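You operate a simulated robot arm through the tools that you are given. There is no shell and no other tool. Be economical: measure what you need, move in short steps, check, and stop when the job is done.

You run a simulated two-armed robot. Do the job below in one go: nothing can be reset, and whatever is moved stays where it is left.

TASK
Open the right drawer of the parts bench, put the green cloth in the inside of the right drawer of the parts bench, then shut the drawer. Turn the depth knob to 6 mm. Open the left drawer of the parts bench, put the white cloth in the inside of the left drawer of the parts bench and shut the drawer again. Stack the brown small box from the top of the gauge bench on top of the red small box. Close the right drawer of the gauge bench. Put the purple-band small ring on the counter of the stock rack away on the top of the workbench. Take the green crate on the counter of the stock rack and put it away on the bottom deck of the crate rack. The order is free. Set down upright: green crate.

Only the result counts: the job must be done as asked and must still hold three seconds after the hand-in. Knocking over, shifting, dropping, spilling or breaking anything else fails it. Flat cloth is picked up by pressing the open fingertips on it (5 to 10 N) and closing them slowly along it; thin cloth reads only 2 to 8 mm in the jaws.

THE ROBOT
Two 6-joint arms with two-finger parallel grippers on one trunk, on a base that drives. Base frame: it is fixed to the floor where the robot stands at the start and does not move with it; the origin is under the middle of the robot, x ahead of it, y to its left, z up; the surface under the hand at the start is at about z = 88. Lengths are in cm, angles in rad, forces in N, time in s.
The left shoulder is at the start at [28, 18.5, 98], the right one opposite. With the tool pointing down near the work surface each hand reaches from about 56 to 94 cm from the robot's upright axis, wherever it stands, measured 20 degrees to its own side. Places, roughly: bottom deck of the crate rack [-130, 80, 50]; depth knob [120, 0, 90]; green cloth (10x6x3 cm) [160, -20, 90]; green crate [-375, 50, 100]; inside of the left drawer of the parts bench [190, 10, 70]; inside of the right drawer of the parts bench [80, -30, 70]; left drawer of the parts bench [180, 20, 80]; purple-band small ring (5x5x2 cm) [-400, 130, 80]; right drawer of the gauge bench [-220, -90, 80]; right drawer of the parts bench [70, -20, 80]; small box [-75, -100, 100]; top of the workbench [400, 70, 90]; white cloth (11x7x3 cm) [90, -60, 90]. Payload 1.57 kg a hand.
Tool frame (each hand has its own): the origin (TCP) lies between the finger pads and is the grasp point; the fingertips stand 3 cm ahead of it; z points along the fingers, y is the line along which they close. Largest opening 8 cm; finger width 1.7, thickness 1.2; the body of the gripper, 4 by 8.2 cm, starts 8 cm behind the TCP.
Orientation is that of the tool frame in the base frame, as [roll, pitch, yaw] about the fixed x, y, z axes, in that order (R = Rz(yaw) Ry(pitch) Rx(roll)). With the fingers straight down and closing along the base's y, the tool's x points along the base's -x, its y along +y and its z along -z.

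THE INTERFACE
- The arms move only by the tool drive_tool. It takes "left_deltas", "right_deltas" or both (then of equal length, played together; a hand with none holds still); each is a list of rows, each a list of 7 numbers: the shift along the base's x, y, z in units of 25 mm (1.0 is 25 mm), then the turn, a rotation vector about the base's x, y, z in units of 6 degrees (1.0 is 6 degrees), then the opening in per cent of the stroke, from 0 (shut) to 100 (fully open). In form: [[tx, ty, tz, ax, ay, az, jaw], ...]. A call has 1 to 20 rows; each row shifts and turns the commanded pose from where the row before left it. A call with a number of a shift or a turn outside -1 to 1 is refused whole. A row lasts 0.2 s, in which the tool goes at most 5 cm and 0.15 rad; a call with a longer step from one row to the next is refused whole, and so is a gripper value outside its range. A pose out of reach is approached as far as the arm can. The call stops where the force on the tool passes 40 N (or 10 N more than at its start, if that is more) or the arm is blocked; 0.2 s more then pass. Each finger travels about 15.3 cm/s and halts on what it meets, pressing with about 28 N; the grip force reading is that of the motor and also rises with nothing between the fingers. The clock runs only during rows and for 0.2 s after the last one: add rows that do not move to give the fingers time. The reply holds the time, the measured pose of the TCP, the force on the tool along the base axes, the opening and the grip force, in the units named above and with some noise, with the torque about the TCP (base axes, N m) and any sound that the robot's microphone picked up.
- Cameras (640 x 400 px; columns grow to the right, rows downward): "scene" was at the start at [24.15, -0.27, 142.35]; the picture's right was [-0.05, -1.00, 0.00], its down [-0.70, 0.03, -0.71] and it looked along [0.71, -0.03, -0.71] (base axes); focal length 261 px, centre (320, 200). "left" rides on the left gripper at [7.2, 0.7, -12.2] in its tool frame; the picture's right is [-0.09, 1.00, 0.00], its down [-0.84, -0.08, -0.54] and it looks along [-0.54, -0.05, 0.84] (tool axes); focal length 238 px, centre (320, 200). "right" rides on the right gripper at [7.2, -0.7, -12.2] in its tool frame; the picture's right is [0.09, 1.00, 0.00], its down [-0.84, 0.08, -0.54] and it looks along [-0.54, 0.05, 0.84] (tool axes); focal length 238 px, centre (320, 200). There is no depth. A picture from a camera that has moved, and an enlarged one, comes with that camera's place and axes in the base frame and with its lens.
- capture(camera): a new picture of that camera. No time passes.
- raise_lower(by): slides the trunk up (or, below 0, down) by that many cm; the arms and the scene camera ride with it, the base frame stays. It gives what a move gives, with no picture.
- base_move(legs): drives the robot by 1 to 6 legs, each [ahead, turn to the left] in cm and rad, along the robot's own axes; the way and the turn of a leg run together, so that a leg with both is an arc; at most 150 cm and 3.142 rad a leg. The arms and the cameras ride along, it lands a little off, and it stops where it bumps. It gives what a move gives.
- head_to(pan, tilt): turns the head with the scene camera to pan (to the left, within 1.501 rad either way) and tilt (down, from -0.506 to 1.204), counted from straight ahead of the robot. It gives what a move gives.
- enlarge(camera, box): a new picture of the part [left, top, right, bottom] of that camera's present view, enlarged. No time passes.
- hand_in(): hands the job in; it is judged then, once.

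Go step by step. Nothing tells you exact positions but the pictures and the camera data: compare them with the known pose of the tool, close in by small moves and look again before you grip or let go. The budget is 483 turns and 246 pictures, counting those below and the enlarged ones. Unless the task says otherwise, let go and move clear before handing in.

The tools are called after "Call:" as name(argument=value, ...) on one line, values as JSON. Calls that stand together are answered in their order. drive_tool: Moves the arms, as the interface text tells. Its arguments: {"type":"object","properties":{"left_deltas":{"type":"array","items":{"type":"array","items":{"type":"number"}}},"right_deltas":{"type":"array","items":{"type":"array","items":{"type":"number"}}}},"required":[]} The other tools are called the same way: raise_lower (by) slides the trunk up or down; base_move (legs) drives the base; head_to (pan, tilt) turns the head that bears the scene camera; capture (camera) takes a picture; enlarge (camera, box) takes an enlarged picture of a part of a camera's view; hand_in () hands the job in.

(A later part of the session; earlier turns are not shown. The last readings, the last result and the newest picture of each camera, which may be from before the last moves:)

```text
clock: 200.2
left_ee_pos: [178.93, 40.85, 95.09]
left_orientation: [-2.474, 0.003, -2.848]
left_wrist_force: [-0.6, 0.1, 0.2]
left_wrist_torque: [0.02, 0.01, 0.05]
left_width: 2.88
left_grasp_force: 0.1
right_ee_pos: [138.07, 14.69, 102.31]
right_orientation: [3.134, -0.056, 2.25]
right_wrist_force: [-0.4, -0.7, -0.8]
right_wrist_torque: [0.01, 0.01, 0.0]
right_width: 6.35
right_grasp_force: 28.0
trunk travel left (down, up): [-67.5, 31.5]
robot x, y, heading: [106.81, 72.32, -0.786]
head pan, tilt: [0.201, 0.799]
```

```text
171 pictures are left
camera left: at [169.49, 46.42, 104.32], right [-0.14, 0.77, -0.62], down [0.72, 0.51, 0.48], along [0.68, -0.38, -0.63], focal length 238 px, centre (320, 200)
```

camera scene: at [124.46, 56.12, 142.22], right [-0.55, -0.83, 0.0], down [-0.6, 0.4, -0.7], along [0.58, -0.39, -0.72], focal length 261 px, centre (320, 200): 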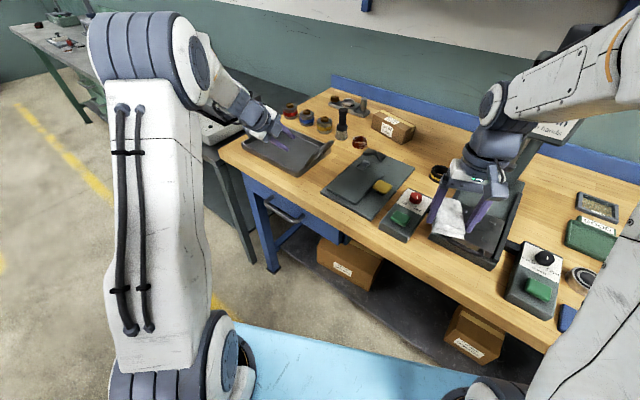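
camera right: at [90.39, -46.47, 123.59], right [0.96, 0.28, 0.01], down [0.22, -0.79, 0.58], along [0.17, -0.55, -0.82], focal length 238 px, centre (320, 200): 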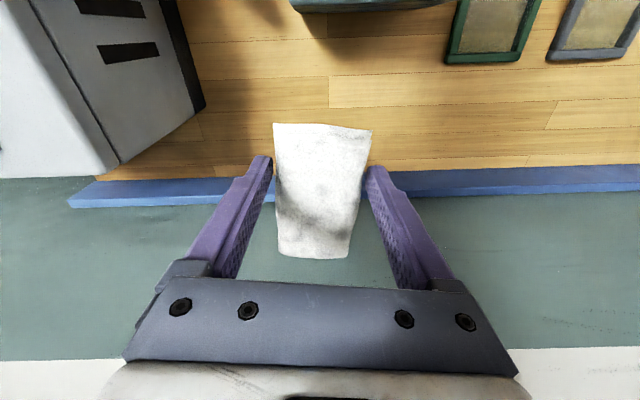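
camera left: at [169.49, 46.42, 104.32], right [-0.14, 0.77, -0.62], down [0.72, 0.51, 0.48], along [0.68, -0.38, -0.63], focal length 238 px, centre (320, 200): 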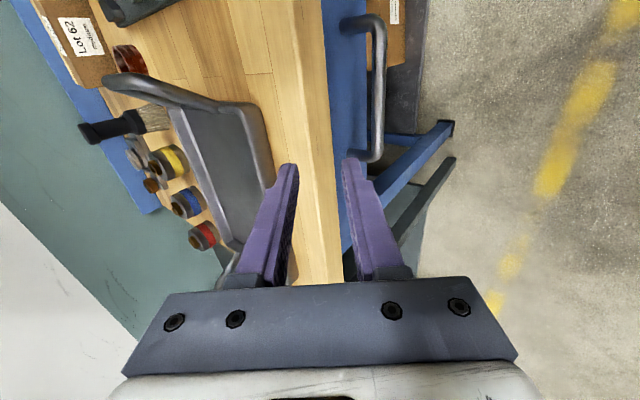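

This orientation works and the bar is in view at about [179, 35]. I'll move to 8 cm in front of it and look again.

Call:
drive_tool(left_deltas=[[-0.1, -0.09, -0.9, 0, 0, 0, 36], [-0.1, -0.09, -0.9, 0, 0, 0, 36], [-0.1, -0.09, -0.9, 0, 0, 0, 36], [-0.1, -0.09, -0.9, 0, 0, 0, 36], [-0.1, -0.09, -0.9, 0, 0, 0, 36], [0, 0, 0, 0, 0, 0, 36]])

Call:
capture(camera="left")

```text
clock: 201.6
left_ee_pos: [177.54, 39.69, 83.78]
left_orientation: [-2.473, 0.003, -2.847]
left_wrist_force: [0.1, 0.8, -0.5]
left_wrist_torque: [-0.02, 0.04, 0.0]
left_width: 2.87
left_grasp_force: 0.0
right_ee_pos: [138.1, 14.83, 102.31]
right_orientation: [3.133, -0.056, 2.252]
right_wrist_force: [0.7, -0.3, -0.3]
right_wrist_torque: [0.0, 0.02, -0.04]
right_width: 6.36
right_grasp_force: 27.7
trunk travel left (down, up): [-67.5, 31.5]
robot x, y, heading: [106.3, 71.99, -0.792]
head pan, tilt: [0.201, 0.799]
```

```text
170 pictures are left
camera left: at [168.31, 45.22, 93.02], right [-0.14, 0.77, -0.62], down [0.72, 0.51, 0.48], along [0.68, -0.38, -0.63], focal length 238 px, centre (320, 200)
```

left: 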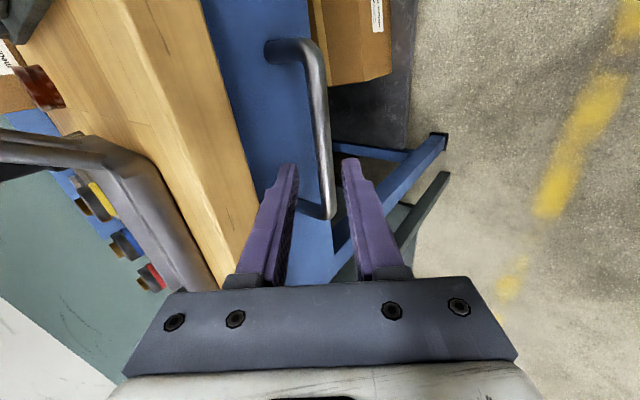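

Aligned much like the right drawer. I'll advance 6.5 cm along the tool axis.

Call:
drive_tool(left_deltas=[[0.116, -0.385, -0.51, 0, 0, 0, 36], [0.116, -0.385, -0.51, 0, 0, 0, 36], [0.116, -0.385, -0.51, 0, 0, 0, 36], [0.116, -0.385, -0.51, 0, 0, 0, 36], [0, 0, 0, 0, 0, 0, 36]])

Call:
capture(camera="left")

```text
clock: 202.8
left_ee_pos: [178.92, 35.68, 78.65]
left_orientation: [-2.473, 0.003, -2.847]
left_wrist_force: [-2.6, 4.4, 4.7]
left_wrist_torque: [-0.11, -0.05, 0.01]
left_width: 2.78
left_grasp_force: 0.0
right_ee_pos: [138.23, 14.8, 102.37]
right_orientation: [3.135, -0.056, 2.252]
right_wrist_force: [0.1, -0.5, -0.2]
right_wrist_torque: [0.0, 0.0, 0.01]
right_width: 6.4
right_grasp_force: 27.5
trunk travel left (down, up): [-67.5, 31.5]
robot x, y, heading: [106.3, 72.02, -0.792]
head pan, tilt: [0.201, 0.799]
```

```text
169 pictures are left
camera left: at [169.62, 41.2, 87.84], right [-0.14, 0.77, -0.62], down [0.72, 0.51, 0.48], along [0.68, -0.38, -0.63], focal length 238 px, centre (320, 200)
```

left: 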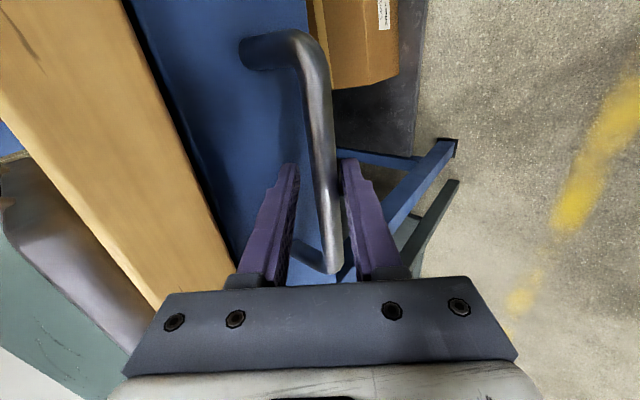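

The bar is in the jaws (light touch). I'll close on it.

Call:
drive_tool(left_deltas=[[0, 0, 0, 0, 0, 0, 28], [0, 0, 0, 0, 0, 0, 20], [0, 0.05, 0, 0, 0, 0, 10], [0, 0.05, 0, 0, 0, 0, 0], [0, 0, 0, 0, 0, 0, 0], [0, 0, 0, 0, 0, 0, 0], [0, 0, 0, 0, 0, 0, 0]])

```text
clock: 204.4
left_ee_pos: [178.82, 35.89, 78.6]
left_orientation: [-2.475, 0.0, -2.846]
left_wrist_force: [2.0, -1.1, -23.5]
left_wrist_torque: [0.03, -0.15, 0.51]
left_width: 1.49
left_grasp_force: 31.0
right_ee_pos: [138.07, 14.63, 102.39]
right_orientation: [3.134, -0.057, 2.248]
right_wrist_force: [0.3, 0.4, -0.9]
right_wrist_torque: [0.0, -0.02, -0.04]
right_width: 6.37
right_grasp_force: 28.5
trunk travel left (down, up): [-67.5, 31.5]
robot x, y, heading: [106.34, 71.74, -0.793]
head pan, tilt: [0.201, 0.799]
```

Gripped. Pulling the drawer out along the normal.

Call:
drive_tool(left_deltas=[[-0.07, 0.24, -0.02, 0, 0, 0, 0], [-0.145, 0.48, 0, 0, 0, 0, 0], [-0.145, 0.48, 0, 0, 0, 0, 0], [-0.145, 0.48, 0, 0, 0, 0, 0], [-0.145, 0.48, 0, 0, 0, 0, 0], [-0.145, 0.48, 0, 0, 0, 0, 0], [-0.145, 0.48, 0, 0, 0, 0, 0], [-0.145, 0.48, 0, 0, 0, 0, 0]])

```text
clock: 206.2
left_ee_pos: [176.06, 45.0, 78.61]
left_orientation: [-2.474, 0.0, -2.848]
left_wrist_force: [-19.4, -7.3, -10.7]
left_wrist_torque: [-0.15, 0.53, 0.05]
left_width: 1.45
left_grasp_force: 30.6
right_ee_pos: [138.15, 14.58, 102.16]
right_orientation: [3.132, -0.058, 2.25]
right_wrist_force: [0.1, 0.2, 0.2]
right_wrist_torque: [0.01, 0.03, 0.0]
right_width: 6.37
right_grasp_force: 28.0
trunk travel left (down, up): [-67.5, 31.5]
robot x, y, heading: [106.52, 71.74, -0.785]
head pan, tilt: [0.201, 0.799]
```

Call:
drive_tool(left_deltas=[[-0.18, 0.48, 0, 0, 0, 0, 0], [-0.15, 0.48, 0, 0, 0, 0, 0], [-0.145, 0.48, 0, 0, 0, 0, 0], [-0.145, 0.48, 0, 0, 0, 0, 0], [-0.145, 0.48, 0, 0, 0, 0, 0], [-0.145, 0.48, 0, 0, 0, 0, 0], [-0.145, 0.48, 0, 0, 0, 0, 0], [-0.145, 0.48, 0, 0, 0, 0, 0]])

Call:
capture(camera="scene")

```text
clock: 208.0
left_ee_pos: [173.07, 54.72, 78.54]
left_orientation: [-2.475, -0.001, -2.848]
left_wrist_force: [-17.0, -4.1, -14.1]
left_wrist_torque: [-0.14, 0.39, 0.11]
left_width: 1.48
left_grasp_force: 30.4
right_ee_pos: [138.1, 14.66, 102.24]
right_orientation: [3.133, -0.059, 2.25]
right_wrist_force: [-0.1, -0.7, -1.1]
right_wrist_torque: [0.01, 0.04, 0.0]
right_width: 6.37
right_grasp_force: 27.5
trunk travel left (down, up): [-67.5, 31.5]
robot x, y, heading: [106.0, 71.64, -0.79]
head pan, tilt: [0.201, 0.799]
```

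```text
168 pictures are left
camera scene: at [124.43, 56.05, 142.22], right [-0.55, -0.83, 0.0], down [-0.6, 0.4, -0.7], along [0.58, -0.39, -0.72], focal length 261 px, centre (320, 200)
```

scene: 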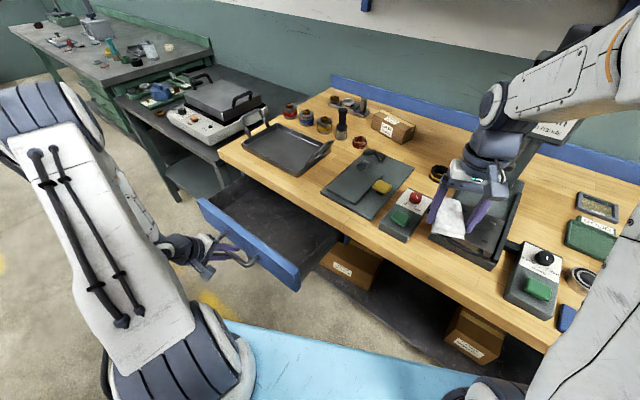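

The drawer is open about 20 cm and the left hand keeps holding it. Now I'll bring the right hand with the white cloth over the drawer and align it.

Call:
drive_tool(right_deltas=[[0.2, 0.9, 0.4, 0, 0, 0.8, 0], [0.2, 0.9, 0.4, 0, 0, 0.8, 0], [0.4, 0.9, 0.4, 0, 0, 0.8, 0], [0.6, 0.9, 0.2, 0, 0, 0.8, 0], [1, 0.7, 0, 0, 0, 0.8, 0], [1, 0.7, 0, 0, 0, 0.8, 0], [1, 0.7, 0, 0, 0, 0.8, 0], [1, 0.7, 0, 0, 0, 0.8, 0], [1, 0.7, 0, 0, 0, 0.8, 0], [1, 0.7, 0, 0, 0, 0.8, 0], [1, 0.6, 0, 0, 0, 0.8, 0], [1, 0.5, 0, 0, 0, 0.8, 0], [1, 0.4, 0, 0, 0, 0.8, 0], [1, 0.3, 0, 0, 0, 0.85, 0]])

Call:
capture(camera="scene")

Call:
capture(camera="right")

```text
clock: 211.0
left_ee_pos: [172.99, 54.63, 78.6]
left_orientation: [-2.473, 0.0, -2.849]
left_wrist_force: [-14.9, -4.6, -14.1]
left_wrist_torque: [-0.21, 0.67, -0.11]
left_width: 1.48
left_grasp_force: 31.2
right_ee_pos: [166.32, 38.68, 105.58]
right_orientation: [3.132, -0.056, -2.851]
right_wrist_force: [0.8, 0.2, -0.9]
right_wrist_torque: [0.02, 0.01, 0.02]
right_width: 6.38
right_grasp_force: 27.2
trunk travel left (down, up): [-67.5, 31.5]
robot x, y, heading: [106.38, 71.81, -0.789]
head pan, tilt: [0.201, 0.799]
```

```text
167 pictures are left
camera scene: at [124.41, 56.04, 142.21], right [-0.56, -0.83, 0.0], down [-0.6, 0.4, -0.7], along [0.58, -0.39, -0.72], focal length 261 px, centre (320, 200)
```

scene: 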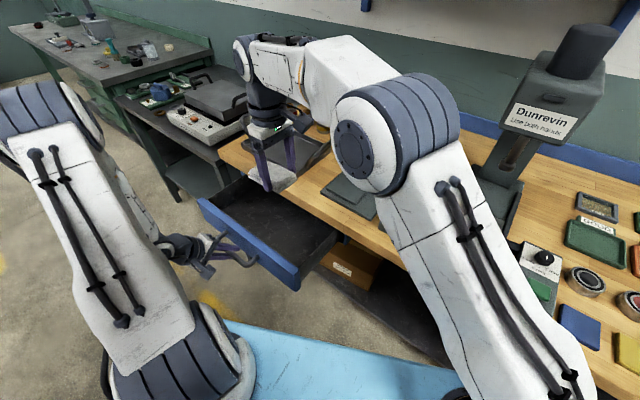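

```text
166 pictures are left
camera right: at [160.28, 36.11, 118.3], right [-0.37, 0.93, 0.01], down [0.81, 0.32, 0.49], along [0.45, 0.2, -0.87], focal length 238 px, centre (320, 200)
```

right: 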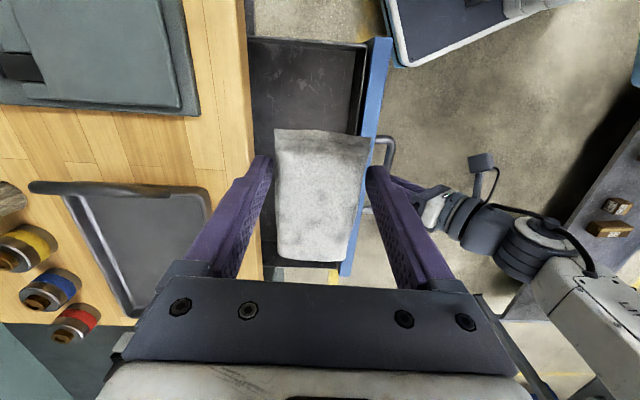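

Over the drawer with good clearance. I'll shift 2 cm toward its middle and lower.

Call:
drive_tool(right_deltas=[[0.38, 0.12, -0.5, 0, 0, 0, 0], [0.38, 0.12, -0.9, 0, 0, 0, 0], [0, 0, -0.9, 0, 0, 0, 0], [0, 0, -0.9, 0, 0, 0, 0], [0, 0, -0.9, 0, 0, 0, 0], [0, 0, -0.9, 0, 0, 0, 0], [0, 0, -0.9, 0, 0, 0, 0]])

Call:
capture(camera="right")

```text
clock: 212.6
left_ee_pos: [173.02, 54.61, 78.69]
left_orientation: [-2.473, 0.0, -2.848]
left_wrist_force: [-16.1, -5.6, -11.0]
left_wrist_torque: [-0.1, 0.38, 0.15]
left_width: 1.46
left_grasp_force: 30.7
right_ee_pos: [168.34, 39.2, 91.01]
right_orientation: [3.133, -0.056, -2.853]
right_wrist_force: [-0.8, 0.3, -0.5]
right_wrist_torque: [0.02, 0.02, -0.03]
right_width: 6.39
right_grasp_force: 27.7
trunk travel left (down, up): [-67.5, 31.5]
robot x, y, heading: [106.46, 71.69, -0.788]
head pan, tilt: [0.201, 0.799]
```

```text
165 pictures are left
camera right: at [162.28, 36.55, 103.62], right [-0.37, 0.93, 0.01], down [0.81, 0.31, 0.49], along [0.45, 0.19, -0.87], focal length 238 px, centre (320, 200)
```

right: 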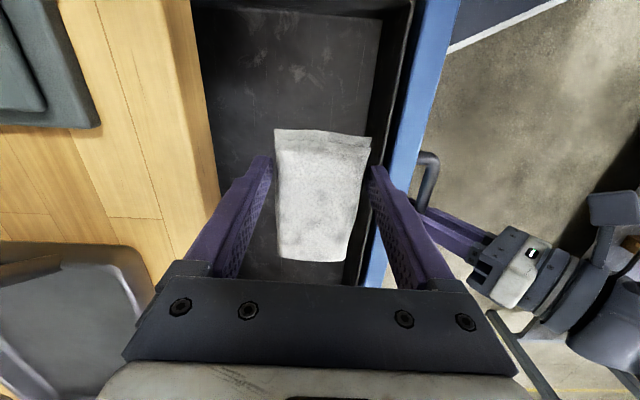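

Call:
drive_tool(right_deltas=[[0.08, -0.27, -0.6, 0, 0, 0, 0], [0, 0, -0.9, 0, 0, 0, 0], [0, 0, -0.9, 0, 0, 0, 0], [0, 0, -0.9, 0, 0, 0, 0], [0, 0, -0.9, 0, 0, 0, 0], [0, 0, -0.5, 0, 0, 0, 0], [0, 0, -0.2, 0, 0, 0, 0], [0, 0, 0, 0, 0, 0, 0]])

Call:
capture(camera="right")

```text
clock: 214.4
left_ee_pos: [172.93, 54.62, 78.6]
left_orientation: [-2.474, 0.0, -2.849]
left_wrist_force: [-15.1, -4.5, -8.9]
left_wrist_torque: [-0.09, 0.25, 0.22]
left_width: 1.47
left_grasp_force: 31.0
right_ee_pos: [168.74, 38.69, 78.94]
right_orientation: [3.132, -0.056, -2.854]
right_wrist_force: [0.0, -0.2, 0.4]
right_wrist_torque: [-0.01, 0.02, -0.01]
right_width: 6.37
right_grasp_force: 28.5
trunk travel left (down, up): [-67.5, 31.5]
robot x, y, heading: [106.24, 71.85, -0.785]
head pan, tilt: [0.201, 0.799]
```

```text
164 pictures are left
camera right: at [162.59, 36.03, 91.5], right [-0.37, 0.93, 0.01], down [0.81, 0.31, 0.49], along [0.45, 0.19, -0.87], focal length 238 px, centre (320, 200)
```

right: 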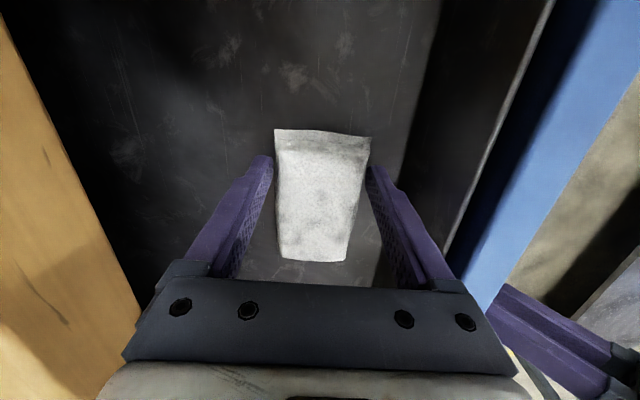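

About 1.5 cm above the bottom. I'll lower a little more, release, and rise.

Call:
drive_tool(right_deltas=[[0, 0, -0.3, 0, 0, 0, 0], [0, 0, -0.2, 0, 0, 0, 0], [0, 0, 0, 0, 0, 0, 85], [0, 0, 0, 0, 0, 0, 92], [0, 0, 0, 0, 0, 0, 92], [0, 0, 0.3, 0, 0, 0, 92], [0, 0, 0.8, 0, 0, 0, 92], [0, 0, 0.9, 0, 0, 0, 92], [0, 0, 0.9, 0, 0, 0, 92], [0, 0, 0.9, 0, 0, 0, 92], [0, 0, 0.9, 0, 0, 0, 92], [0, 0, 0.9, 0, 0, 0, 92], [0, 0, 0.9, 0, 0, 0, 92], [0, 0, 0.9, 0, 0, 0, 92], [0, 0, 0.9, 0, 0, 0, 92]])

Call:
capture(camera="right")

```text
clock: 217.6
left_ee_pos: [173.06, 54.59, 78.54]
left_orientation: [-2.471, 0.002, -2.846]
left_wrist_force: [-15.2, -4.5, -8.1]
left_wrist_torque: [-0.05, 0.25, 0.21]
left_width: 1.47
left_grasp_force: 30.9
right_ee_pos: [168.47, 38.5, 98.57]
right_orientation: [3.133, -0.057, -2.856]
right_wrist_force: [-0.5, 0.4, -0.6]
right_wrist_torque: [0.0, 0.01, 0.02]
right_width: 7.35
right_grasp_force: 0.1
trunk travel left (down, up): [-67.5, 31.5]
robot x, y, heading: [106.82, 71.79, -0.789]
head pan, tilt: [0.201, 0.799]
```

```text
163 pictures are left
camera right: at [162.44, 35.84, 111.16], right [-0.37, 0.93, 0.01], down [0.81, 0.31, 0.49], along [0.46, 0.19, -0.87], focal length 238 px, centre (320, 200)
```

right: 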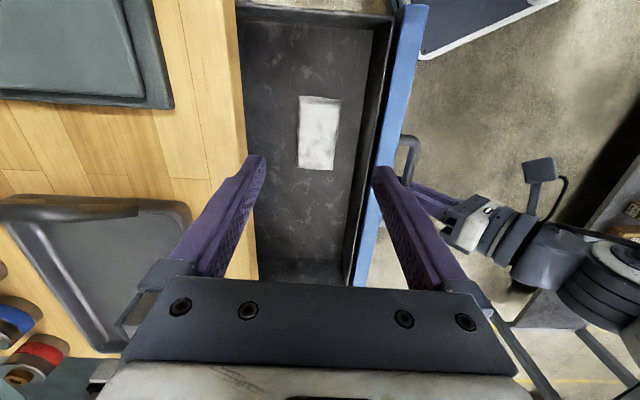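

The white cloth lies in the drawer. I'll move the right hand away and then push the drawer shut with the left hand that still holds the bar.

Call:
drive_tool(right_deltas=[[0, 0, 0.9, 0, 0, 0, 92], [0, 0, 0.9, 0, 0, 0, 92], [-0.9, -0.3, 0.3, 0, 0, 0, 92], [-0.9, -0.3, 0.3, 0, 0, 0, 92], [-0.9, -0.3, 0.3, 0, 0, 0, 92], [-0.9, -0.3, 0.3, 0, 0, 0, 92], [-0.9, -0.3, 0.3, 0, 0, 0, 92], [-0.9, -0.3, 0.3, 0, 0, 0, 92], [-0.9, -0.3, 0.3, 0, 0, 0, 92], [-0.9, -0.3, 0.3, 0, 0, 0, 92], [-0.9, -0.3, 0.3, 0, 0, 0, 92], [-0.9, -0.3, 0.3, 0, 0, 0, 92]])

Call:
drive_tool(left_deltas=[[0.145, -0.48, 0, 0, 0, 0, 0], [0.145, -0.48, 0, 0, 0, 0, 0], [0.145, -0.48, 0, 0, 0, 0, 0], [0.145, -0.48, 0, 0, 0, 0, 0], [0.145, -0.48, 0, 0, 0, 0, 0], [0.145, -0.48, 0, 0, 0, 0, 0], [0.145, -0.48, 0, 0, 0, 0, 0], [0.145, -0.48, 0, 0, 0, 0, 0], [0.145, -0.48, 0, 0, 0, 0, 0], [0.145, -0.48, 0, 0, 0, 0, 0], [0.145, -0.48, 0, 0, 0, 0, 0], [0.145, -0.48, 0, 0, 0, 0, 0], [0.145, -0.48, 0, 0, 0, 0, 0], [0.145, -0.48, 0, 0, 0, 0, 0]])

```text
clock: 220.2
left_ee_pos: [173.04, 54.72, 78.72]
left_orientation: [-2.474, 0.002, -2.845]
left_wrist_force: [-15.9, -3.9, -6.6]
left_wrist_torque: [0.05, -0.1, 0.5]
left_width: 1.48
left_grasp_force: 30.1
right_ee_pos: [146.0, 31.22, 110.34]
right_orientation: [3.133, -0.055, -2.854]
right_wrist_force: [0.1, 1.1, 1.1]
right_wrist_torque: [-0.02, 0.02, -0.01]
right_width: 7.38
right_grasp_force: 0.0
trunk travel left (down, up): [-67.5, 31.5]
robot x, y, heading: [106.47, 71.75, -0.786]
head pan, tilt: [0.201, 0.799]
```

```text
clock: 223.2
left_ee_pos: [178.45, 37.82, 78.68]
left_orientation: [-2.471, 0.003, -2.842]
left_wrist_force: [20.5, 5.5, -3.0]
left_wrist_torque: [0.09, -0.17, 0.55]
left_width: 1.46
left_grasp_force: 31.0
right_ee_pos: [146.15, 31.19, 110.38]
right_orientation: [3.133, -0.059, -2.856]
right_wrist_force: [0.8, -0.3, 0.3]
right_wrist_torque: [-0.01, 0.0, 0.01]
right_width: 7.36
right_grasp_force: 0.0
trunk travel left (down, up): [-67.5, 31.5]
robot x, y, heading: [106.36, 71.73, -0.79]
head pan, tilt: [0.201, 0.799]
```

Call:
drive_tool(left_deltas=[[0.05, -0.24, 0, 0, 0, 0, 0], [0.06, -0.24, 0, 0, 0, 0, 0], [0.06, -0.2, 0, 0, 0, 0, 0], [0.05, -0.16, 0, 0, 0, 0, 0], [0.05, -0.16, 0, 0, 0, 0, 0], [0.05, -0.16, 0, 0, 0, 0, 0]])

Call:
capture(camera="left")

```text
clock: 224.6
left_ee_pos: [178.54, 35.52, 78.27]
left_orientation: [-2.486, -0.004, -2.845]
left_wrist_force: [-7.4, 6.4, 11.3]
left_wrist_torque: [0.09, 0.08, 0.22]
left_width: 1.48
left_grasp_force: 31.0
right_ee_pos: [146.1, 31.23, 110.41]
right_orientation: [3.134, -0.056, -2.854]
right_wrist_force: [-0.6, 1.3, 0.1]
right_wrist_torque: [0.04, 0.03, 0.02]
right_width: 7.35
right_grasp_force: 0.1
trunk travel left (down, up): [-67.5, 31.5]
robot x, y, heading: [105.96, 71.63, -0.788]
head pan, tilt: [0.201, 0.799]
stopped in row 6 (left hand): the force on the tool passed its limit at 42 N (the readings are from after the stop); the commanded pose is now the measured one
```

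```text
162 pictures are left
camera left: at [169.21, 41.04, 87.64], right [-0.14, 0.78, -0.61], down [0.72, 0.5, 0.47], along [0.67, -0.37, -0.64], focal length 238 px, centre (320, 200)
```

left: 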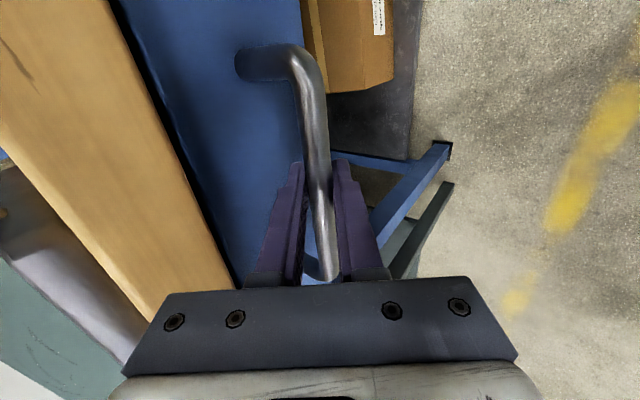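

Shut to its original position with a firm stop. I'll release and withdraw along the tool axis.

Call:
drive_tool(left_deltas=[[0, 0, 0, 0, 0, 0, 20], [0, 0, 0, 0, 0, 0, 36], [0, 0, 0, 0, 0, 0, 36], [-0.06, 0.2, 0.26, 0, 0, 0, 36], [-0.116, 0.385, 0.51, 0, 0, 0, 36], [-0.116, 0.385, 0.51, 0, 0, 0, 36], [-0.116, 0.385, 0.51, 0, 0, 0, 36], [-0.116, 0.385, 0.51, 0, 0, 0, 36], [-0.1, 0.4, 0.8, 0, 0, 0, 36], [-0.1, 0.4, 0.8, 0, 0, 0, 36], [-0.1, 0.4, 0.8, 0, 0, 0, 36]])

Call:
capture(camera="left")

Call:
head_to(pan=-0.6, tilt=0.7)

Call:
capture(camera="scene")

```text
clock: 227.0
left_ee_pos: [176.58, 42.72, 89.91]
left_orientation: [-2.487, -0.006, -2.847]
left_wrist_force: [-0.1, -0.1, -0.4]
left_wrist_torque: [0.0, 0.01, -0.01]
left_width: 2.89
left_grasp_force: 0.0
right_ee_pos: [146.1, 31.24, 110.32]
right_orientation: [3.133, -0.058, -2.852]
right_wrist_force: [-0.1, 0.0, -0.1]
right_wrist_torque: [0.04, 0.05, 0.03]
right_width: 7.36
right_grasp_force: 0.1
trunk travel left (down, up): [-67.5, 31.5]
robot x, y, heading: [106.3, 72.08, -0.786]
head pan, tilt: [0.201, 0.799]
```

```text
161 pictures are left
camera left: at [167.4, 48.2, 99.24], right [-0.15, 0.78, -0.61], down [0.72, 0.5, 0.47], along [0.67, -0.37, -0.64], focal length 238 px, centre (320, 200)
```

left: 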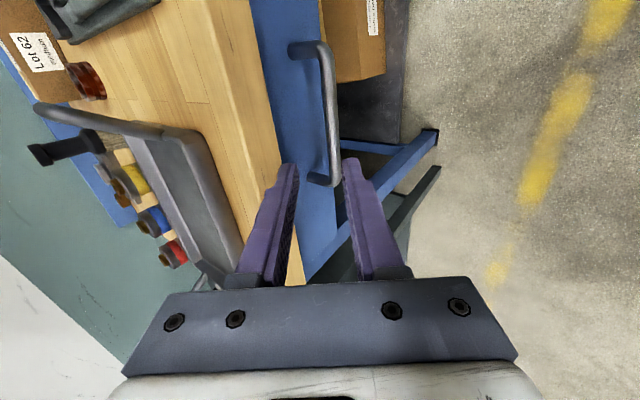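

```text
clock: 228.2
left_ee_pos: [176.65, 42.69, 89.81]
left_orientation: [-2.486, -0.005, -2.846]
left_wrist_force: [0.1, -0.7, 0.0]
left_wrist_torque: [0.0, 0.0, 0.02]
left_width: 2.88
left_grasp_force: 0.1
right_ee_pos: [146.06, 31.16, 110.3]
right_orientation: [3.132, -0.057, -2.853]
right_wrist_force: [-0.1, -0.4, 0.0]
right_wrist_torque: [-0.03, -0.01, 0.0]
right_width: 7.36
right_grasp_force: 0.0
trunk travel left (down, up): [-67.5, 31.5]
robot x, y, heading: [106.23, 71.77, -0.79]
head pan, tilt: [-0.6, 0.7]
```

```text
160 pictures are left
camera scene: at [119.19, 52.22, 143.04], right [-0.98, -0.18, 0.0], down [-0.12, 0.63, -0.76], along [0.14, -0.75, -0.64], focal length 261 px, centre (320, 200)
```

scene: 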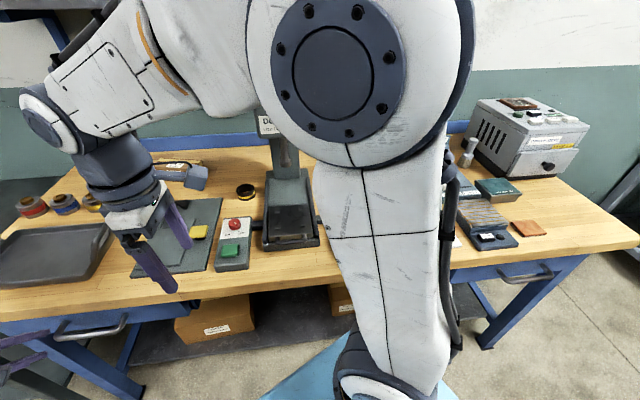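

Both drawers look shut. I'll zoom on both to compare their seating.

Call:
enlarge(camera="scene", box=[440, 220, 620, 330])

Call:
enlarge(camera="scene", box=[0, 280, 180, 390])

```text
3.56 times, centred on (530, 275) of scene
camera zoom: at [119.19, 52.22, 143.04], right [-0.98, -0.18, 0.0], down [-0.12, 0.63, -0.76], along [0.14, -0.75, -0.64], focal length 926 px, centre (-427, -67)
```

zoom: 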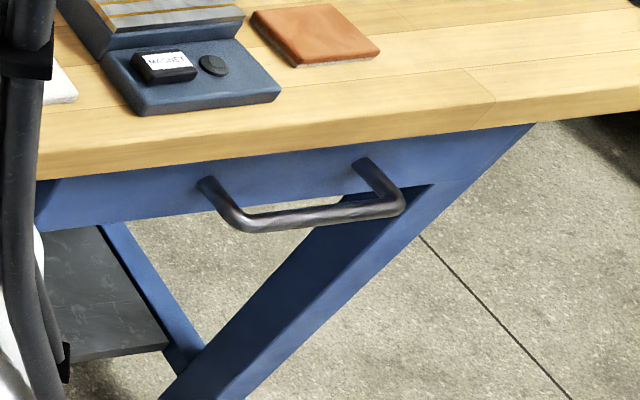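

```text
3.56 times, centred on (90, 335) of scene
camera zoom: at [119.19, 52.22, 143.04], right [-0.98, -0.18, 0.0], down [-0.12, 0.63, -0.76], along [0.14, -0.75, -0.64], focal length 926 px, centre (1138, -280)
```

zoom: 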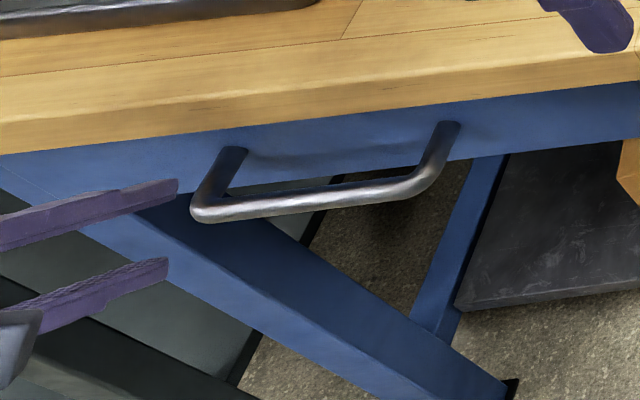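

Both seat identically, so the parts bench is done. I'll bring both hands back to a neutral vertical pose before driving to the gauge bench.

Call:
drive_tool(left_deltas=[[-0.3, 0.4, 0.6, 0.88, 0.27, 0, 80], [-0.3, 0.4, 0.6, 0.88, 0.27, 0, 80], [-0.3, 0.4, 0.6, 0.88, 0.27, 0, 80], [-0.3, 0.3, 0.6, 0.88, 0.27, 0, 80], [-0.3, 0.3, 0.6, 0.88, 0.27, 0, 80], [-0.3, 0.3, 0.6, 0.88, 0.27, 0, 80], [-0.3, 0.3, 0.6, 0.88, 0.27, 0, 80], [0, 0, 0, 0, 0, -1, 80], [0, 0, 0, 0, 0, -1, 80], [0, 0, 0, 0, 0, -1, 80], [0, 0, 0, 0, 0, -1, 80], [0, 0, 0, 0, 0, -1, 80], [0, 0, 0, 0, 0, -1, 80], [0, 0, 0, 0, 0, -1, 80], [0, 0, 0, 0, 0, -1, 80], [0, 0, 0, 0, 0, -1, 80], [0, 0, 0, 0, 0, -1, 80]], right_deltas=[[-0.3, -0.1, 0.2, 0, 0, -0.6, 92], [-0.3, -0.1, 0.2, 0, 0, -0.6, 92], [-0.3, -0.1, 0.2, 0, 0, -0.6, 92], [-0.3, -0.1, 0.2, 0, 0, -0.6, 92], [-0.3, -0.1, 0.2, 0, 0, -0.6, 92], [-0.3, -0.1, 0.2, 0, 0, -0.6, 92], [-0.3, -0.1, 0.2, 0, 0, -0.6, 92], [0, 0, 0, 0, 0, -0.6, 92], [0, 0, 0, 0, 0, -0.6, 92], [0, 0, 0, 0, 0, -0.6, 92], [0, 0, 0, 0, 0, -0.6, 92], [0, 0, 0, 0, 0, -0.6, 92], [0, 0, 0, 0, 0, -0.6, 92], [0, 0, 0, 0, 0, -0.6, 92], [0, 0, 0, 0, 0, -0.6, 92], [0, 0, 0, 0, 0, -0.6, 92], [0, 0, 0, 0, 0, -0.6, 92]])

Call:
raise_lower(by=15)

```text
clock: 231.8
left_ee_pos: [171.13, 48.72, 100.4]
left_orientation: [3.121, -0.007, 2.392]
left_wrist_force: [-0.1, -0.2, 0.5]
left_wrist_torque: [0.01, -0.02, 0.0]
left_width: 6.39
left_grasp_force: 0.0
right_ee_pos: [140.9, 29.45, 113.73]
right_orientation: [3.131, -0.058, 2.36]
right_wrist_force: [1.1, 0.4, -0.2]
right_wrist_torque: [-0.04, 0.01, -0.01]
right_width: 7.34
right_grasp_force: 0.1
trunk travel left (down, up): [-67.5, 31.5]
robot x, y, heading: [106.95, 71.95, -0.792]
head pan, tilt: [-0.6, 0.7]
```

```text
clock: 233.5
left_ee_pos: [171.29, 48.79, 115.42]
left_orientation: [3.119, -0.006, 2.393]
left_wrist_force: [-0.9, 0.2, 0.0]
left_wrist_torque: [0.03, -0.02, -0.07]
left_width: 6.41
left_grasp_force: 0.1
right_ee_pos: [141.0, 29.49, 128.78]
right_orientation: [3.132, -0.058, 2.363]
right_wrist_force: [-0.4, 0.1, 0.1]
right_wrist_torque: [-0.03, -0.02, 0.0]
right_width: 7.36
right_grasp_force: 0.0
trunk travel left (down, up): [-82.5, 16.5]
robot x, y, heading: [106.39, 72.07, -0.785]
head pan, tilt: [-0.6, 0.7]
```

Next, the gauge bench: it stands in line with the parts bench, further along -x. I'll back off, turn and drive along the aisle.

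Call:
base_move(legs=[[-8, 0], [0, -2.02], [130, 0], [60, 0]])

Call:
head_to(pan=0.9, tilt=0.6)

Call:
capture(camera="scene")

Call:
head_to(pan=-0.5, tilt=0.5)

Call:
capture(camera="scene")

```text
clock: 248.4
left_ee_pos: [-115.79, -58.06, 115.51]
left_orientation: [3.12, -0.005, 0.483]
left_wrist_force: [-0.2, 0.8, 0.2]
left_wrist_torque: [0.01, 0.03, 0.01]
left_width: 6.4
left_grasp_force: 0.1
right_ee_pos: [-123.96, -23.04, 128.78]
right_orientation: [3.133, -0.056, 0.452]
right_wrist_force: [0.0, 1.2, -0.4]
right_wrist_torque: [0.03, -0.02, -0.02]
right_width: 7.36
right_grasp_force: 0.1
trunk travel left (down, up): [-82.5, 16.5]
robot x, y, heading: [-72.86, -4.72, -2.696]
head pan, tilt: [-0.6, 0.7]
```

```text
clock: 250.0
left_ee_pos: [-115.8, -57.98, 115.47]
left_orientation: [3.121, -0.005, 0.483]
left_wrist_force: [-0.3, -0.4, -0.7]
left_wrist_torque: [-0.03, -0.03, -0.01]
left_width: 6.42
left_grasp_force: 0.1
right_ee_pos: [-123.96, -23.02, 128.68]
right_orientation: [3.132, -0.057, 0.452]
right_wrist_force: [0.0, 0.4, -0.8]
right_wrist_torque: [0.02, -0.01, -0.01]
right_width: 7.38
right_grasp_force: 0.1
trunk travel left (down, up): [-82.5, 16.5]
robot x, y, heading: [-72.43, -4.54, -2.698]
head pan, tilt: [0.901, 0.6]
```

```text
157 pictures are left
camera scene: at [-88.93, -19.88, 158.91], right [-0.97, 0.22, 0.0], down [0.13, 0.55, -0.82], along [-0.19, -0.8, -0.57], focal length 261 px, centre (320, 200)
```

scene: 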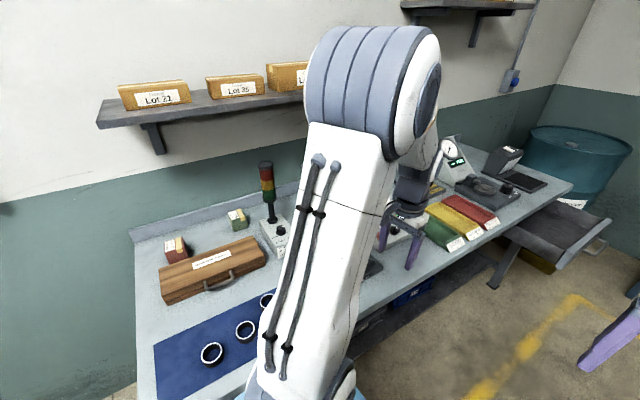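

```text
clock: 251.5
left_ee_pos: [-115.75, -57.91, 115.32]
left_orientation: [3.12, -0.006, 0.484]
left_wrist_force: [-0.9, 0.8, -0.7]
left_wrist_torque: [0.03, 0.01, -0.02]
left_width: 6.41
left_grasp_force: 0.1
right_ee_pos: [-123.92, -22.99, 128.72]
right_orientation: [3.133, -0.055, 0.45]
right_wrist_force: [0.3, -0.2, -0.2]
right_wrist_torque: [0.0, -0.01, 0.04]
right_width: 7.34
right_grasp_force: 0.1
trunk travel left (down, up): [-82.5, 16.5]
robot x, y, heading: [-72.42, -4.61, -2.696]
head pan, tilt: [-0.499, 0.499]
```

```text
156 pictures are left
camera scene: at [-96.03, -10.77, 159.81], right [0.05, 1.0, 0.0], down [0.48, -0.03, -0.88], along [-0.88, 0.05, -0.48], focal length 261 px, centre (320, 200)
```

scene: 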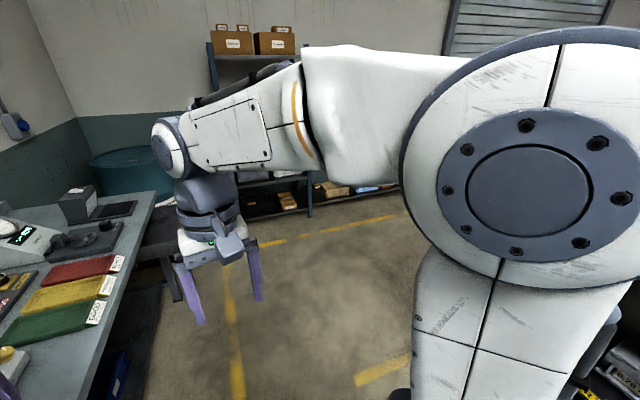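

I'm closer to the gauge bench than planned, but clear of it. The open right drawer is at its far end; I'll steer away a little and drive along to face it.

Call:
base_move(legs=[[0, -0.32], [140, 0]])

Call:
head_to(pan=1.2, tilt=0.6)

Call:
capture(camera="scene")

Call:
head_to(pan=0, tilt=0.5)

Call:
capture(camera="scene")

```text
clock: 259.4
left_ee_pos: [-265.71, -59.18, 115.42]
left_orientation: [3.121, -0.005, 0.169]
left_wrist_force: [0.1, 0.4, 0.5]
left_wrist_torque: [0.0, 0.02, -0.02]
left_width: 6.41
left_grasp_force: 0.1
right_ee_pos: [-262.62, -23.45, 128.83]
right_orientation: [3.134, -0.057, 0.138]
right_wrist_force: [0.9, -0.6, 0.3]
right_wrist_torque: [-0.01, 0.0, 0.01]
right_width: 7.36
right_grasp_force: 0.2
trunk travel left (down, up): [-82.5, 16.5]
robot x, y, heading: [-208.15, -21.63, -3.011]
head pan, tilt: [-0.499, 0.499]
```

```text
clock: 261.1
left_ee_pos: [-265.65, -59.19, 115.44]
left_orientation: [3.122, -0.005, 0.17]
left_wrist_force: [0.0, 0.0, -0.3]
left_wrist_torque: [-0.01, -0.03, -0.01]
left_width: 6.43
left_grasp_force: 0.0
right_ee_pos: [-262.62, -23.42, 128.84]
right_orientation: [3.133, -0.059, 0.138]
right_wrist_force: [0.0, 0.8, -0.5]
right_wrist_torque: [-0.03, 0.02, 0.01]
right_width: 7.33
right_grasp_force: 0.2
trunk travel left (down, up): [-82.5, 16.5]
robot x, y, heading: [-208.4, -21.55, -3.014]
head pan, tilt: [1.201, 0.6]
```

```text
155 pictures are left
camera scene: at [-225.97, -32.18, 158.91], right [-0.97, 0.24, 0.0], down [0.13, 0.55, -0.83], along [-0.2, -0.8, -0.56], focal length 261 px, centre (320, 200)
```

scene: 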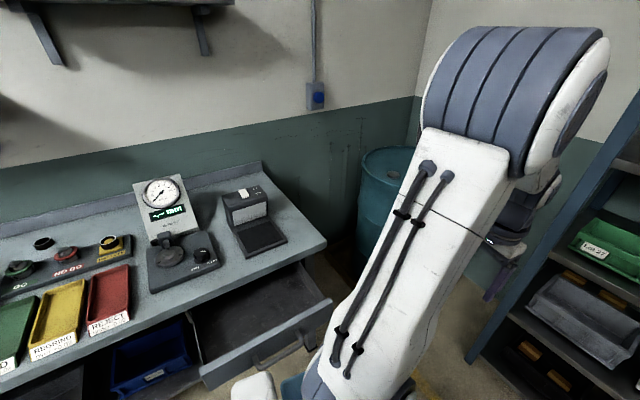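

```text
clock: 262.5
left_ee_pos: [-265.69, -59.15, 115.46]
left_orientation: [3.12, -0.006, 0.17]
left_wrist_force: [-0.5, 0.1, -0.6]
left_wrist_torque: [0.01, 0.0, -0.01]
left_width: 6.38
left_grasp_force: 0.0
right_ee_pos: [-262.73, -23.39, 128.75]
right_orientation: [3.133, -0.058, 0.138]
right_wrist_force: [0.4, 0.5, 0.0]
right_wrist_torque: [0.0, 0.03, -0.02]
right_width: 7.38
right_grasp_force: 0.2
trunk travel left (down, up): [-82.5, 16.5]
robot x, y, heading: [-208.14, -22.02, -3.009]
head pan, tilt: [0.0, 0.499]
```

```text
154 pictures are left
camera scene: at [-232.9, -24.79, 159.81], right [-0.13, 0.99, 0.0], down [0.47, 0.06, -0.88], along [-0.87, -0.12, -0.48], focal length 261 px, centre (320, 200)
```

scene: 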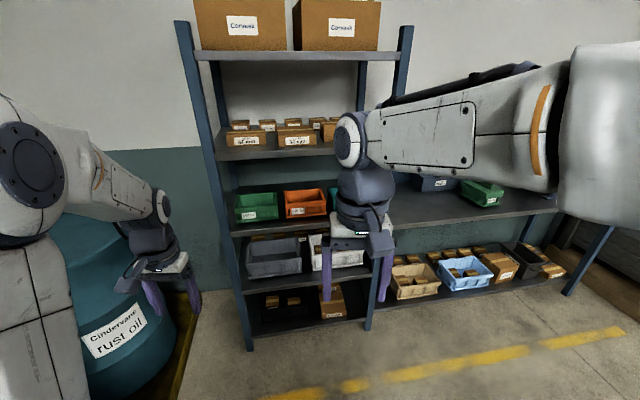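

The gauge bench's right drawer stands open by about 20 cm; its panel centre is near [-222.5, -75.7]. I'll reposition to face it squarely from about 80 cm.

Call:
raise_lower(by=10)

Call:
base_move(legs=[[0, -0.86], [23, 0], [0, 2.58]])

Call:
head_to(pan=0, tilt=0.8)

Call:
capture(camera="scene")

```text
clock: 263.8
left_ee_pos: [-265.82, -59.15, 125.53]
left_orientation: [3.12, -0.005, 0.17]
left_wrist_force: [0.3, 1.1, -0.4]
left_wrist_torque: [0.01, 0.03, 0.01]
left_width: 6.38
left_grasp_force: 0.0
right_ee_pos: [-262.61, -23.35, 138.68]
right_orientation: [3.133, -0.058, 0.137]
right_wrist_force: [-0.2, -0.3, 0.1]
right_wrist_torque: [0.01, 0.0, -0.01]
right_width: 7.37
right_grasp_force: 0.0
trunk travel left (down, up): [-92.5, 6.5]
robot x, y, heading: [-208.39, -21.66, -3.016]
head pan, tilt: [0.0, 0.499]
```

```text
clock: 273.9
left_ee_pos: [-179.45, -58.43, 125.39]
left_orientation: [3.121, -0.007, 1.877]
left_wrist_force: [0.2, 0.3, 0.9]
left_wrist_torque: [-0.01, -0.03, -0.03]
left_width: 6.42
left_grasp_force: 0.1
right_ee_pos: [-215.15, -60.3, 138.76]
right_orientation: [3.132, -0.057, 1.847]
right_wrist_force: [-0.4, -0.5, -0.7]
right_wrist_torque: [0.0, 0.03, -0.01]
right_width: 7.36
right_grasp_force: 0.1
trunk travel left (down, up): [-92.5, 6.5]
robot x, y, heading: [-224.95, -6.82, -1.306]
head pan, tilt: [0.0, 0.499]
```

```text
clock: 274.7
left_ee_pos: [-179.47, -58.55, 125.52]
left_orientation: [3.121, -0.006, 1.878]
left_wrist_force: [0.7, -0.3, -1.3]
left_wrist_torque: [0.01, -0.02, 0.01]
left_width: 6.39
left_grasp_force: 0.1
right_ee_pos: [-215.27, -60.33, 138.75]
right_orientation: [3.134, -0.058, 1.846]
right_wrist_force: [0.0, 0.6, 0.5]
right_wrist_torque: [0.03, -0.02, 0.01]
right_width: 7.37
right_grasp_force: 0.0
trunk travel left (down, up): [-92.5, 6.5]
robot x, y, heading: [-224.77, -6.21, -1.3]
head pan, tilt: [0.0, 0.799]
```

```text
153 pictures are left
camera scene: at [-218.21, -29.62, 167.23], right [-0.96, -0.27, 0.0], down [-0.19, 0.69, -0.7], along [0.19, -0.67, -0.72], focal length 261 px, centre (320, 200)
```

scene: 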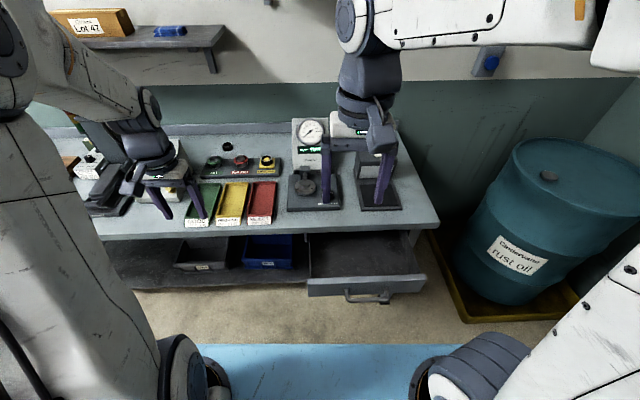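

The open drawer and its bar are in plain view, bar at about [-223.5, -71.3]. I'll back up 7 cm, lower the trunk and set the right hand closed and tilted outside the bar, as before.

Call:
base_move(legs=[[-7, 0]])

Call:
raise_lower(by=-29)

Call:
drive_tool(right_deltas=[[-0.43, -0.7, -0.5, -0.798, -0.241, 0, 0], [-0.43, -0.7, -0.5, -0.798, -0.241, 0, 0], [-0.43, -0.7, -0.5, -0.798, -0.241, 0, 0], [-0.43, -0.7, -0.5, 0, 0, 0.2, 0], [-0.43, -0.7, -0.5, 0, 0, 0, 0], [-0.43, -0.7, -0.5, 0, 0, 0, 0], [-0.43, -0.7, -0.5, 0, 0, 0, 0]])

Call:
capture(camera="right")

```text
clock: 275.7
left_ee_pos: [-181.28, -52.0, 125.52]
left_orientation: [3.12, -0.006, 1.879]
left_wrist_force: [0.1, 0.2, 0.5]
left_wrist_torque: [0.01, 0.01, -0.01]
left_width: 6.4
left_grasp_force: 0.0
right_ee_pos: [-217.13, -53.81, 138.68]
right_orientation: [3.134, -0.056, 1.843]
right_wrist_force: [0.4, -0.1, -0.2]
right_wrist_torque: [0.0, 0.02, 0.0]
right_width: 7.4
right_grasp_force: 0.1
trunk travel left (down, up): [-92.5, 6.5]
robot x, y, heading: [-226.27, 0.41, -1.304]
head pan, tilt: [0.0, 0.799]
```

```text
clock: 278.6
left_ee_pos: [-181.26, -51.99, 96.55]
left_orientation: [3.121, -0.004, 1.879]
left_wrist_force: [-0.5, 0.4, 0.5]
left_wrist_torque: [-0.04, 0.01, -0.03]
left_width: 6.41
left_grasp_force: 0.1
right_ee_pos: [-217.11, -53.88, 109.85]
right_orientation: [3.134, -0.056, 1.844]
right_wrist_force: [-0.3, -0.3, -0.5]
right_wrist_torque: [0.0, -0.04, -0.01]
right_width: 7.35
right_grasp_force: 0.0
trunk travel left (down, up): [-63.5, 35.5]
robot x, y, heading: [-226.41, -0.16, -1.302]
head pan, tilt: [0.0, 0.799]
```

```text
clock: 280.2
left_ee_pos: [-181.33, -52.07, 96.46]
left_orientation: [3.12, -0.008, 1.879]
left_wrist_force: [-0.5, 0.5, 0.7]
left_wrist_torque: [-0.02, 0.02, -0.01]
left_width: 6.38
left_grasp_force: 0.1
right_ee_pos: [-224.86, -66.29, 101.06]
right_orientation: [3.127, 0.206, 1.864]
right_wrist_force: [0.8, 0.8, 0.3]
right_wrist_torque: [-0.02, 0.01, 0.0]
right_width: 0.0
right_grasp_force: 20.9
trunk travel left (down, up): [-63.5, 35.5]
robot x, y, heading: [-226.35, 0.12, -1.307]
head pan, tilt: [0.0, 0.799]
```

```text
152 pictures are left
camera right: at [-228.5, -57.39, 111.54], right [0.93, 0.38, 0.0], down [0.27, -0.66, 0.7], along [0.26, -0.65, -0.71], focal length 238 px, centre (320, 200)
```

right: 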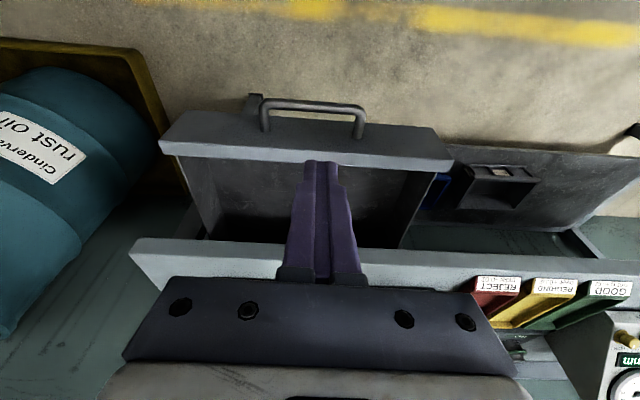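

The bar is at [-224.4, -71.1], 4.7 cm inward of the hand. I'll descend to bar height.

Call:
drive_tool(right_deltas=[[0, 0, -0.91, 0, 0, 0, 0], [0, 0, -0.91, 0, 0, 0, 0], [0, 0, -0.91, 0, 0, 0, 0], [0, 0, -0.91, 0, 0, 0, 0], [0, 0, -0.91, 0, 0, 0, 0], [0, 0, -0.91, 0, 0, 0, 0], [0, 0, -0.91, 0, 0, 0, 0], [0, 0, -0.91, 0, 0, 0, 0], [0, 0, -0.91, 0, 0, 0, 0], [0, 0, -0.91, 0, 0, 0, 0], [0, 0, 0, 0, 0, 0, 0]])

Call:
capture(camera="right")

```text
clock: 282.6
left_ee_pos: [-181.32, -51.95, 96.52]
left_orientation: [3.122, -0.006, 1.876]
left_wrist_force: [0.3, 0.5, -0.3]
left_wrist_torque: [0.0, 0.03, -0.01]
left_width: 6.37
left_grasp_force: 0.1
right_ee_pos: [-224.7, -65.87, 78.46]
right_orientation: [3.133, 0.205, 1.867]
right_wrist_force: [-0.7, -0.3, 0.3]
right_wrist_torque: [-0.01, 0.02, -0.02]
right_width: 0.01
right_grasp_force: 21.4
right hand out of reach, approached as far as the arm can: row 10
trunk travel left (down, up): [-63.5, 35.5]
robot x, y, heading: [-226.81, 0.03, -1.305]
head pan, tilt: [0.0, 0.799]
```

```text
151 pictures are left
camera right: at [-228.4, -57.09, 89.04], right [0.93, 0.38, -0.01], down [0.28, -0.66, 0.7], along [0.26, -0.65, -0.71], focal length 238 px, centre (320, 200)
```

right: 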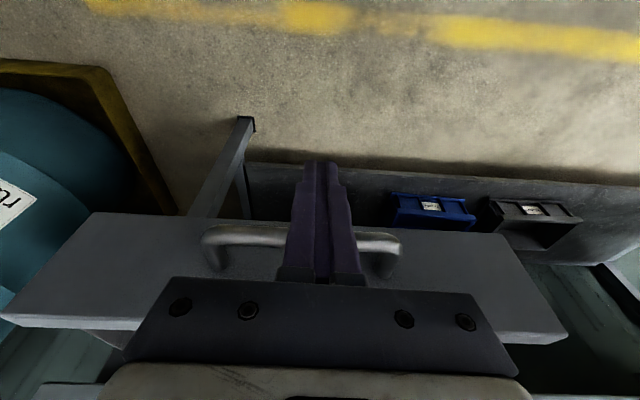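

Now pushing the drawer in.

Call:
drive_tool(right_deltas=[[0.13, -0.43, 0, 0, 0, 0, 0], [0.13, -0.43, 0, 0, 0, 0, 0], [0.13, -0.43, 0, 0, 0, 0, 0], [0.13, -0.43, 0, 0, 0, 0, 0], [0.13, -0.43, 0, 0, 0, 0, 0], [0.13, -0.43, 0, 0, 0, 0, 0], [0.13, -0.43, 0, 0, 0, 0, 0], [0.13, -0.43, 0, 0, 0, 0, 0], [0.13, -0.43, 0, 0, 0, 0, 0], [0.13, -0.43, 0, 0, 0, 0, 0], [0.13, -0.43, 0, 0, 0, 0, 0], [0.13, -0.43, 0, 0, 0, 0, 0], [0.13, -0.43, 0, 0, 0, 0, 0], [0.13, -0.43, 0, 0, 0, 0, 0], [0.13, -0.43, 0, 0, 0, 0, 0], [0.13, -0.43, 0, 0, 0, 0, 0]])

Call:
capture(camera="right")

```text
clock: 286.0
left_ee_pos: [-181.3, -52.06, 96.52]
left_orientation: [3.12, -0.005, 1.878]
left_wrist_force: [-0.5, -1.0, 0.2]
left_wrist_torque: [-0.03, 0.01, 0.05]
left_width: 6.43
left_grasp_force: 0.1
right_ee_pos: [-219.71, -83.32, 78.76]
right_orientation: [3.127, 0.207, 1.864]
right_wrist_force: [-1.0, -0.2, 0.7]
right_wrist_torque: [-0.03, -0.01, 0.01]
right_width: 0.0
right_grasp_force: 21.4
trunk travel left (down, up): [-63.5, 35.5]
robot x, y, heading: [-226.35, -0.01, -1.299]
head pan, tilt: [0.0, 0.799]
```

```text
150 pictures are left
camera right: at [-223.34, -74.5, 89.22], right [0.93, 0.38, 0.0], down [0.27, -0.66, 0.7], along [0.26, -0.65, -0.71], focal length 238 px, centre (320, 200)
```

right: 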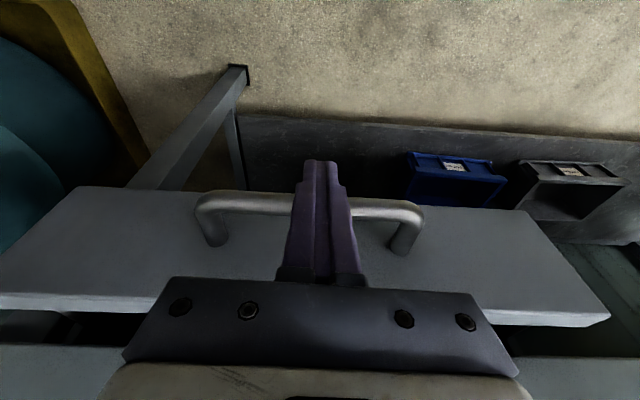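

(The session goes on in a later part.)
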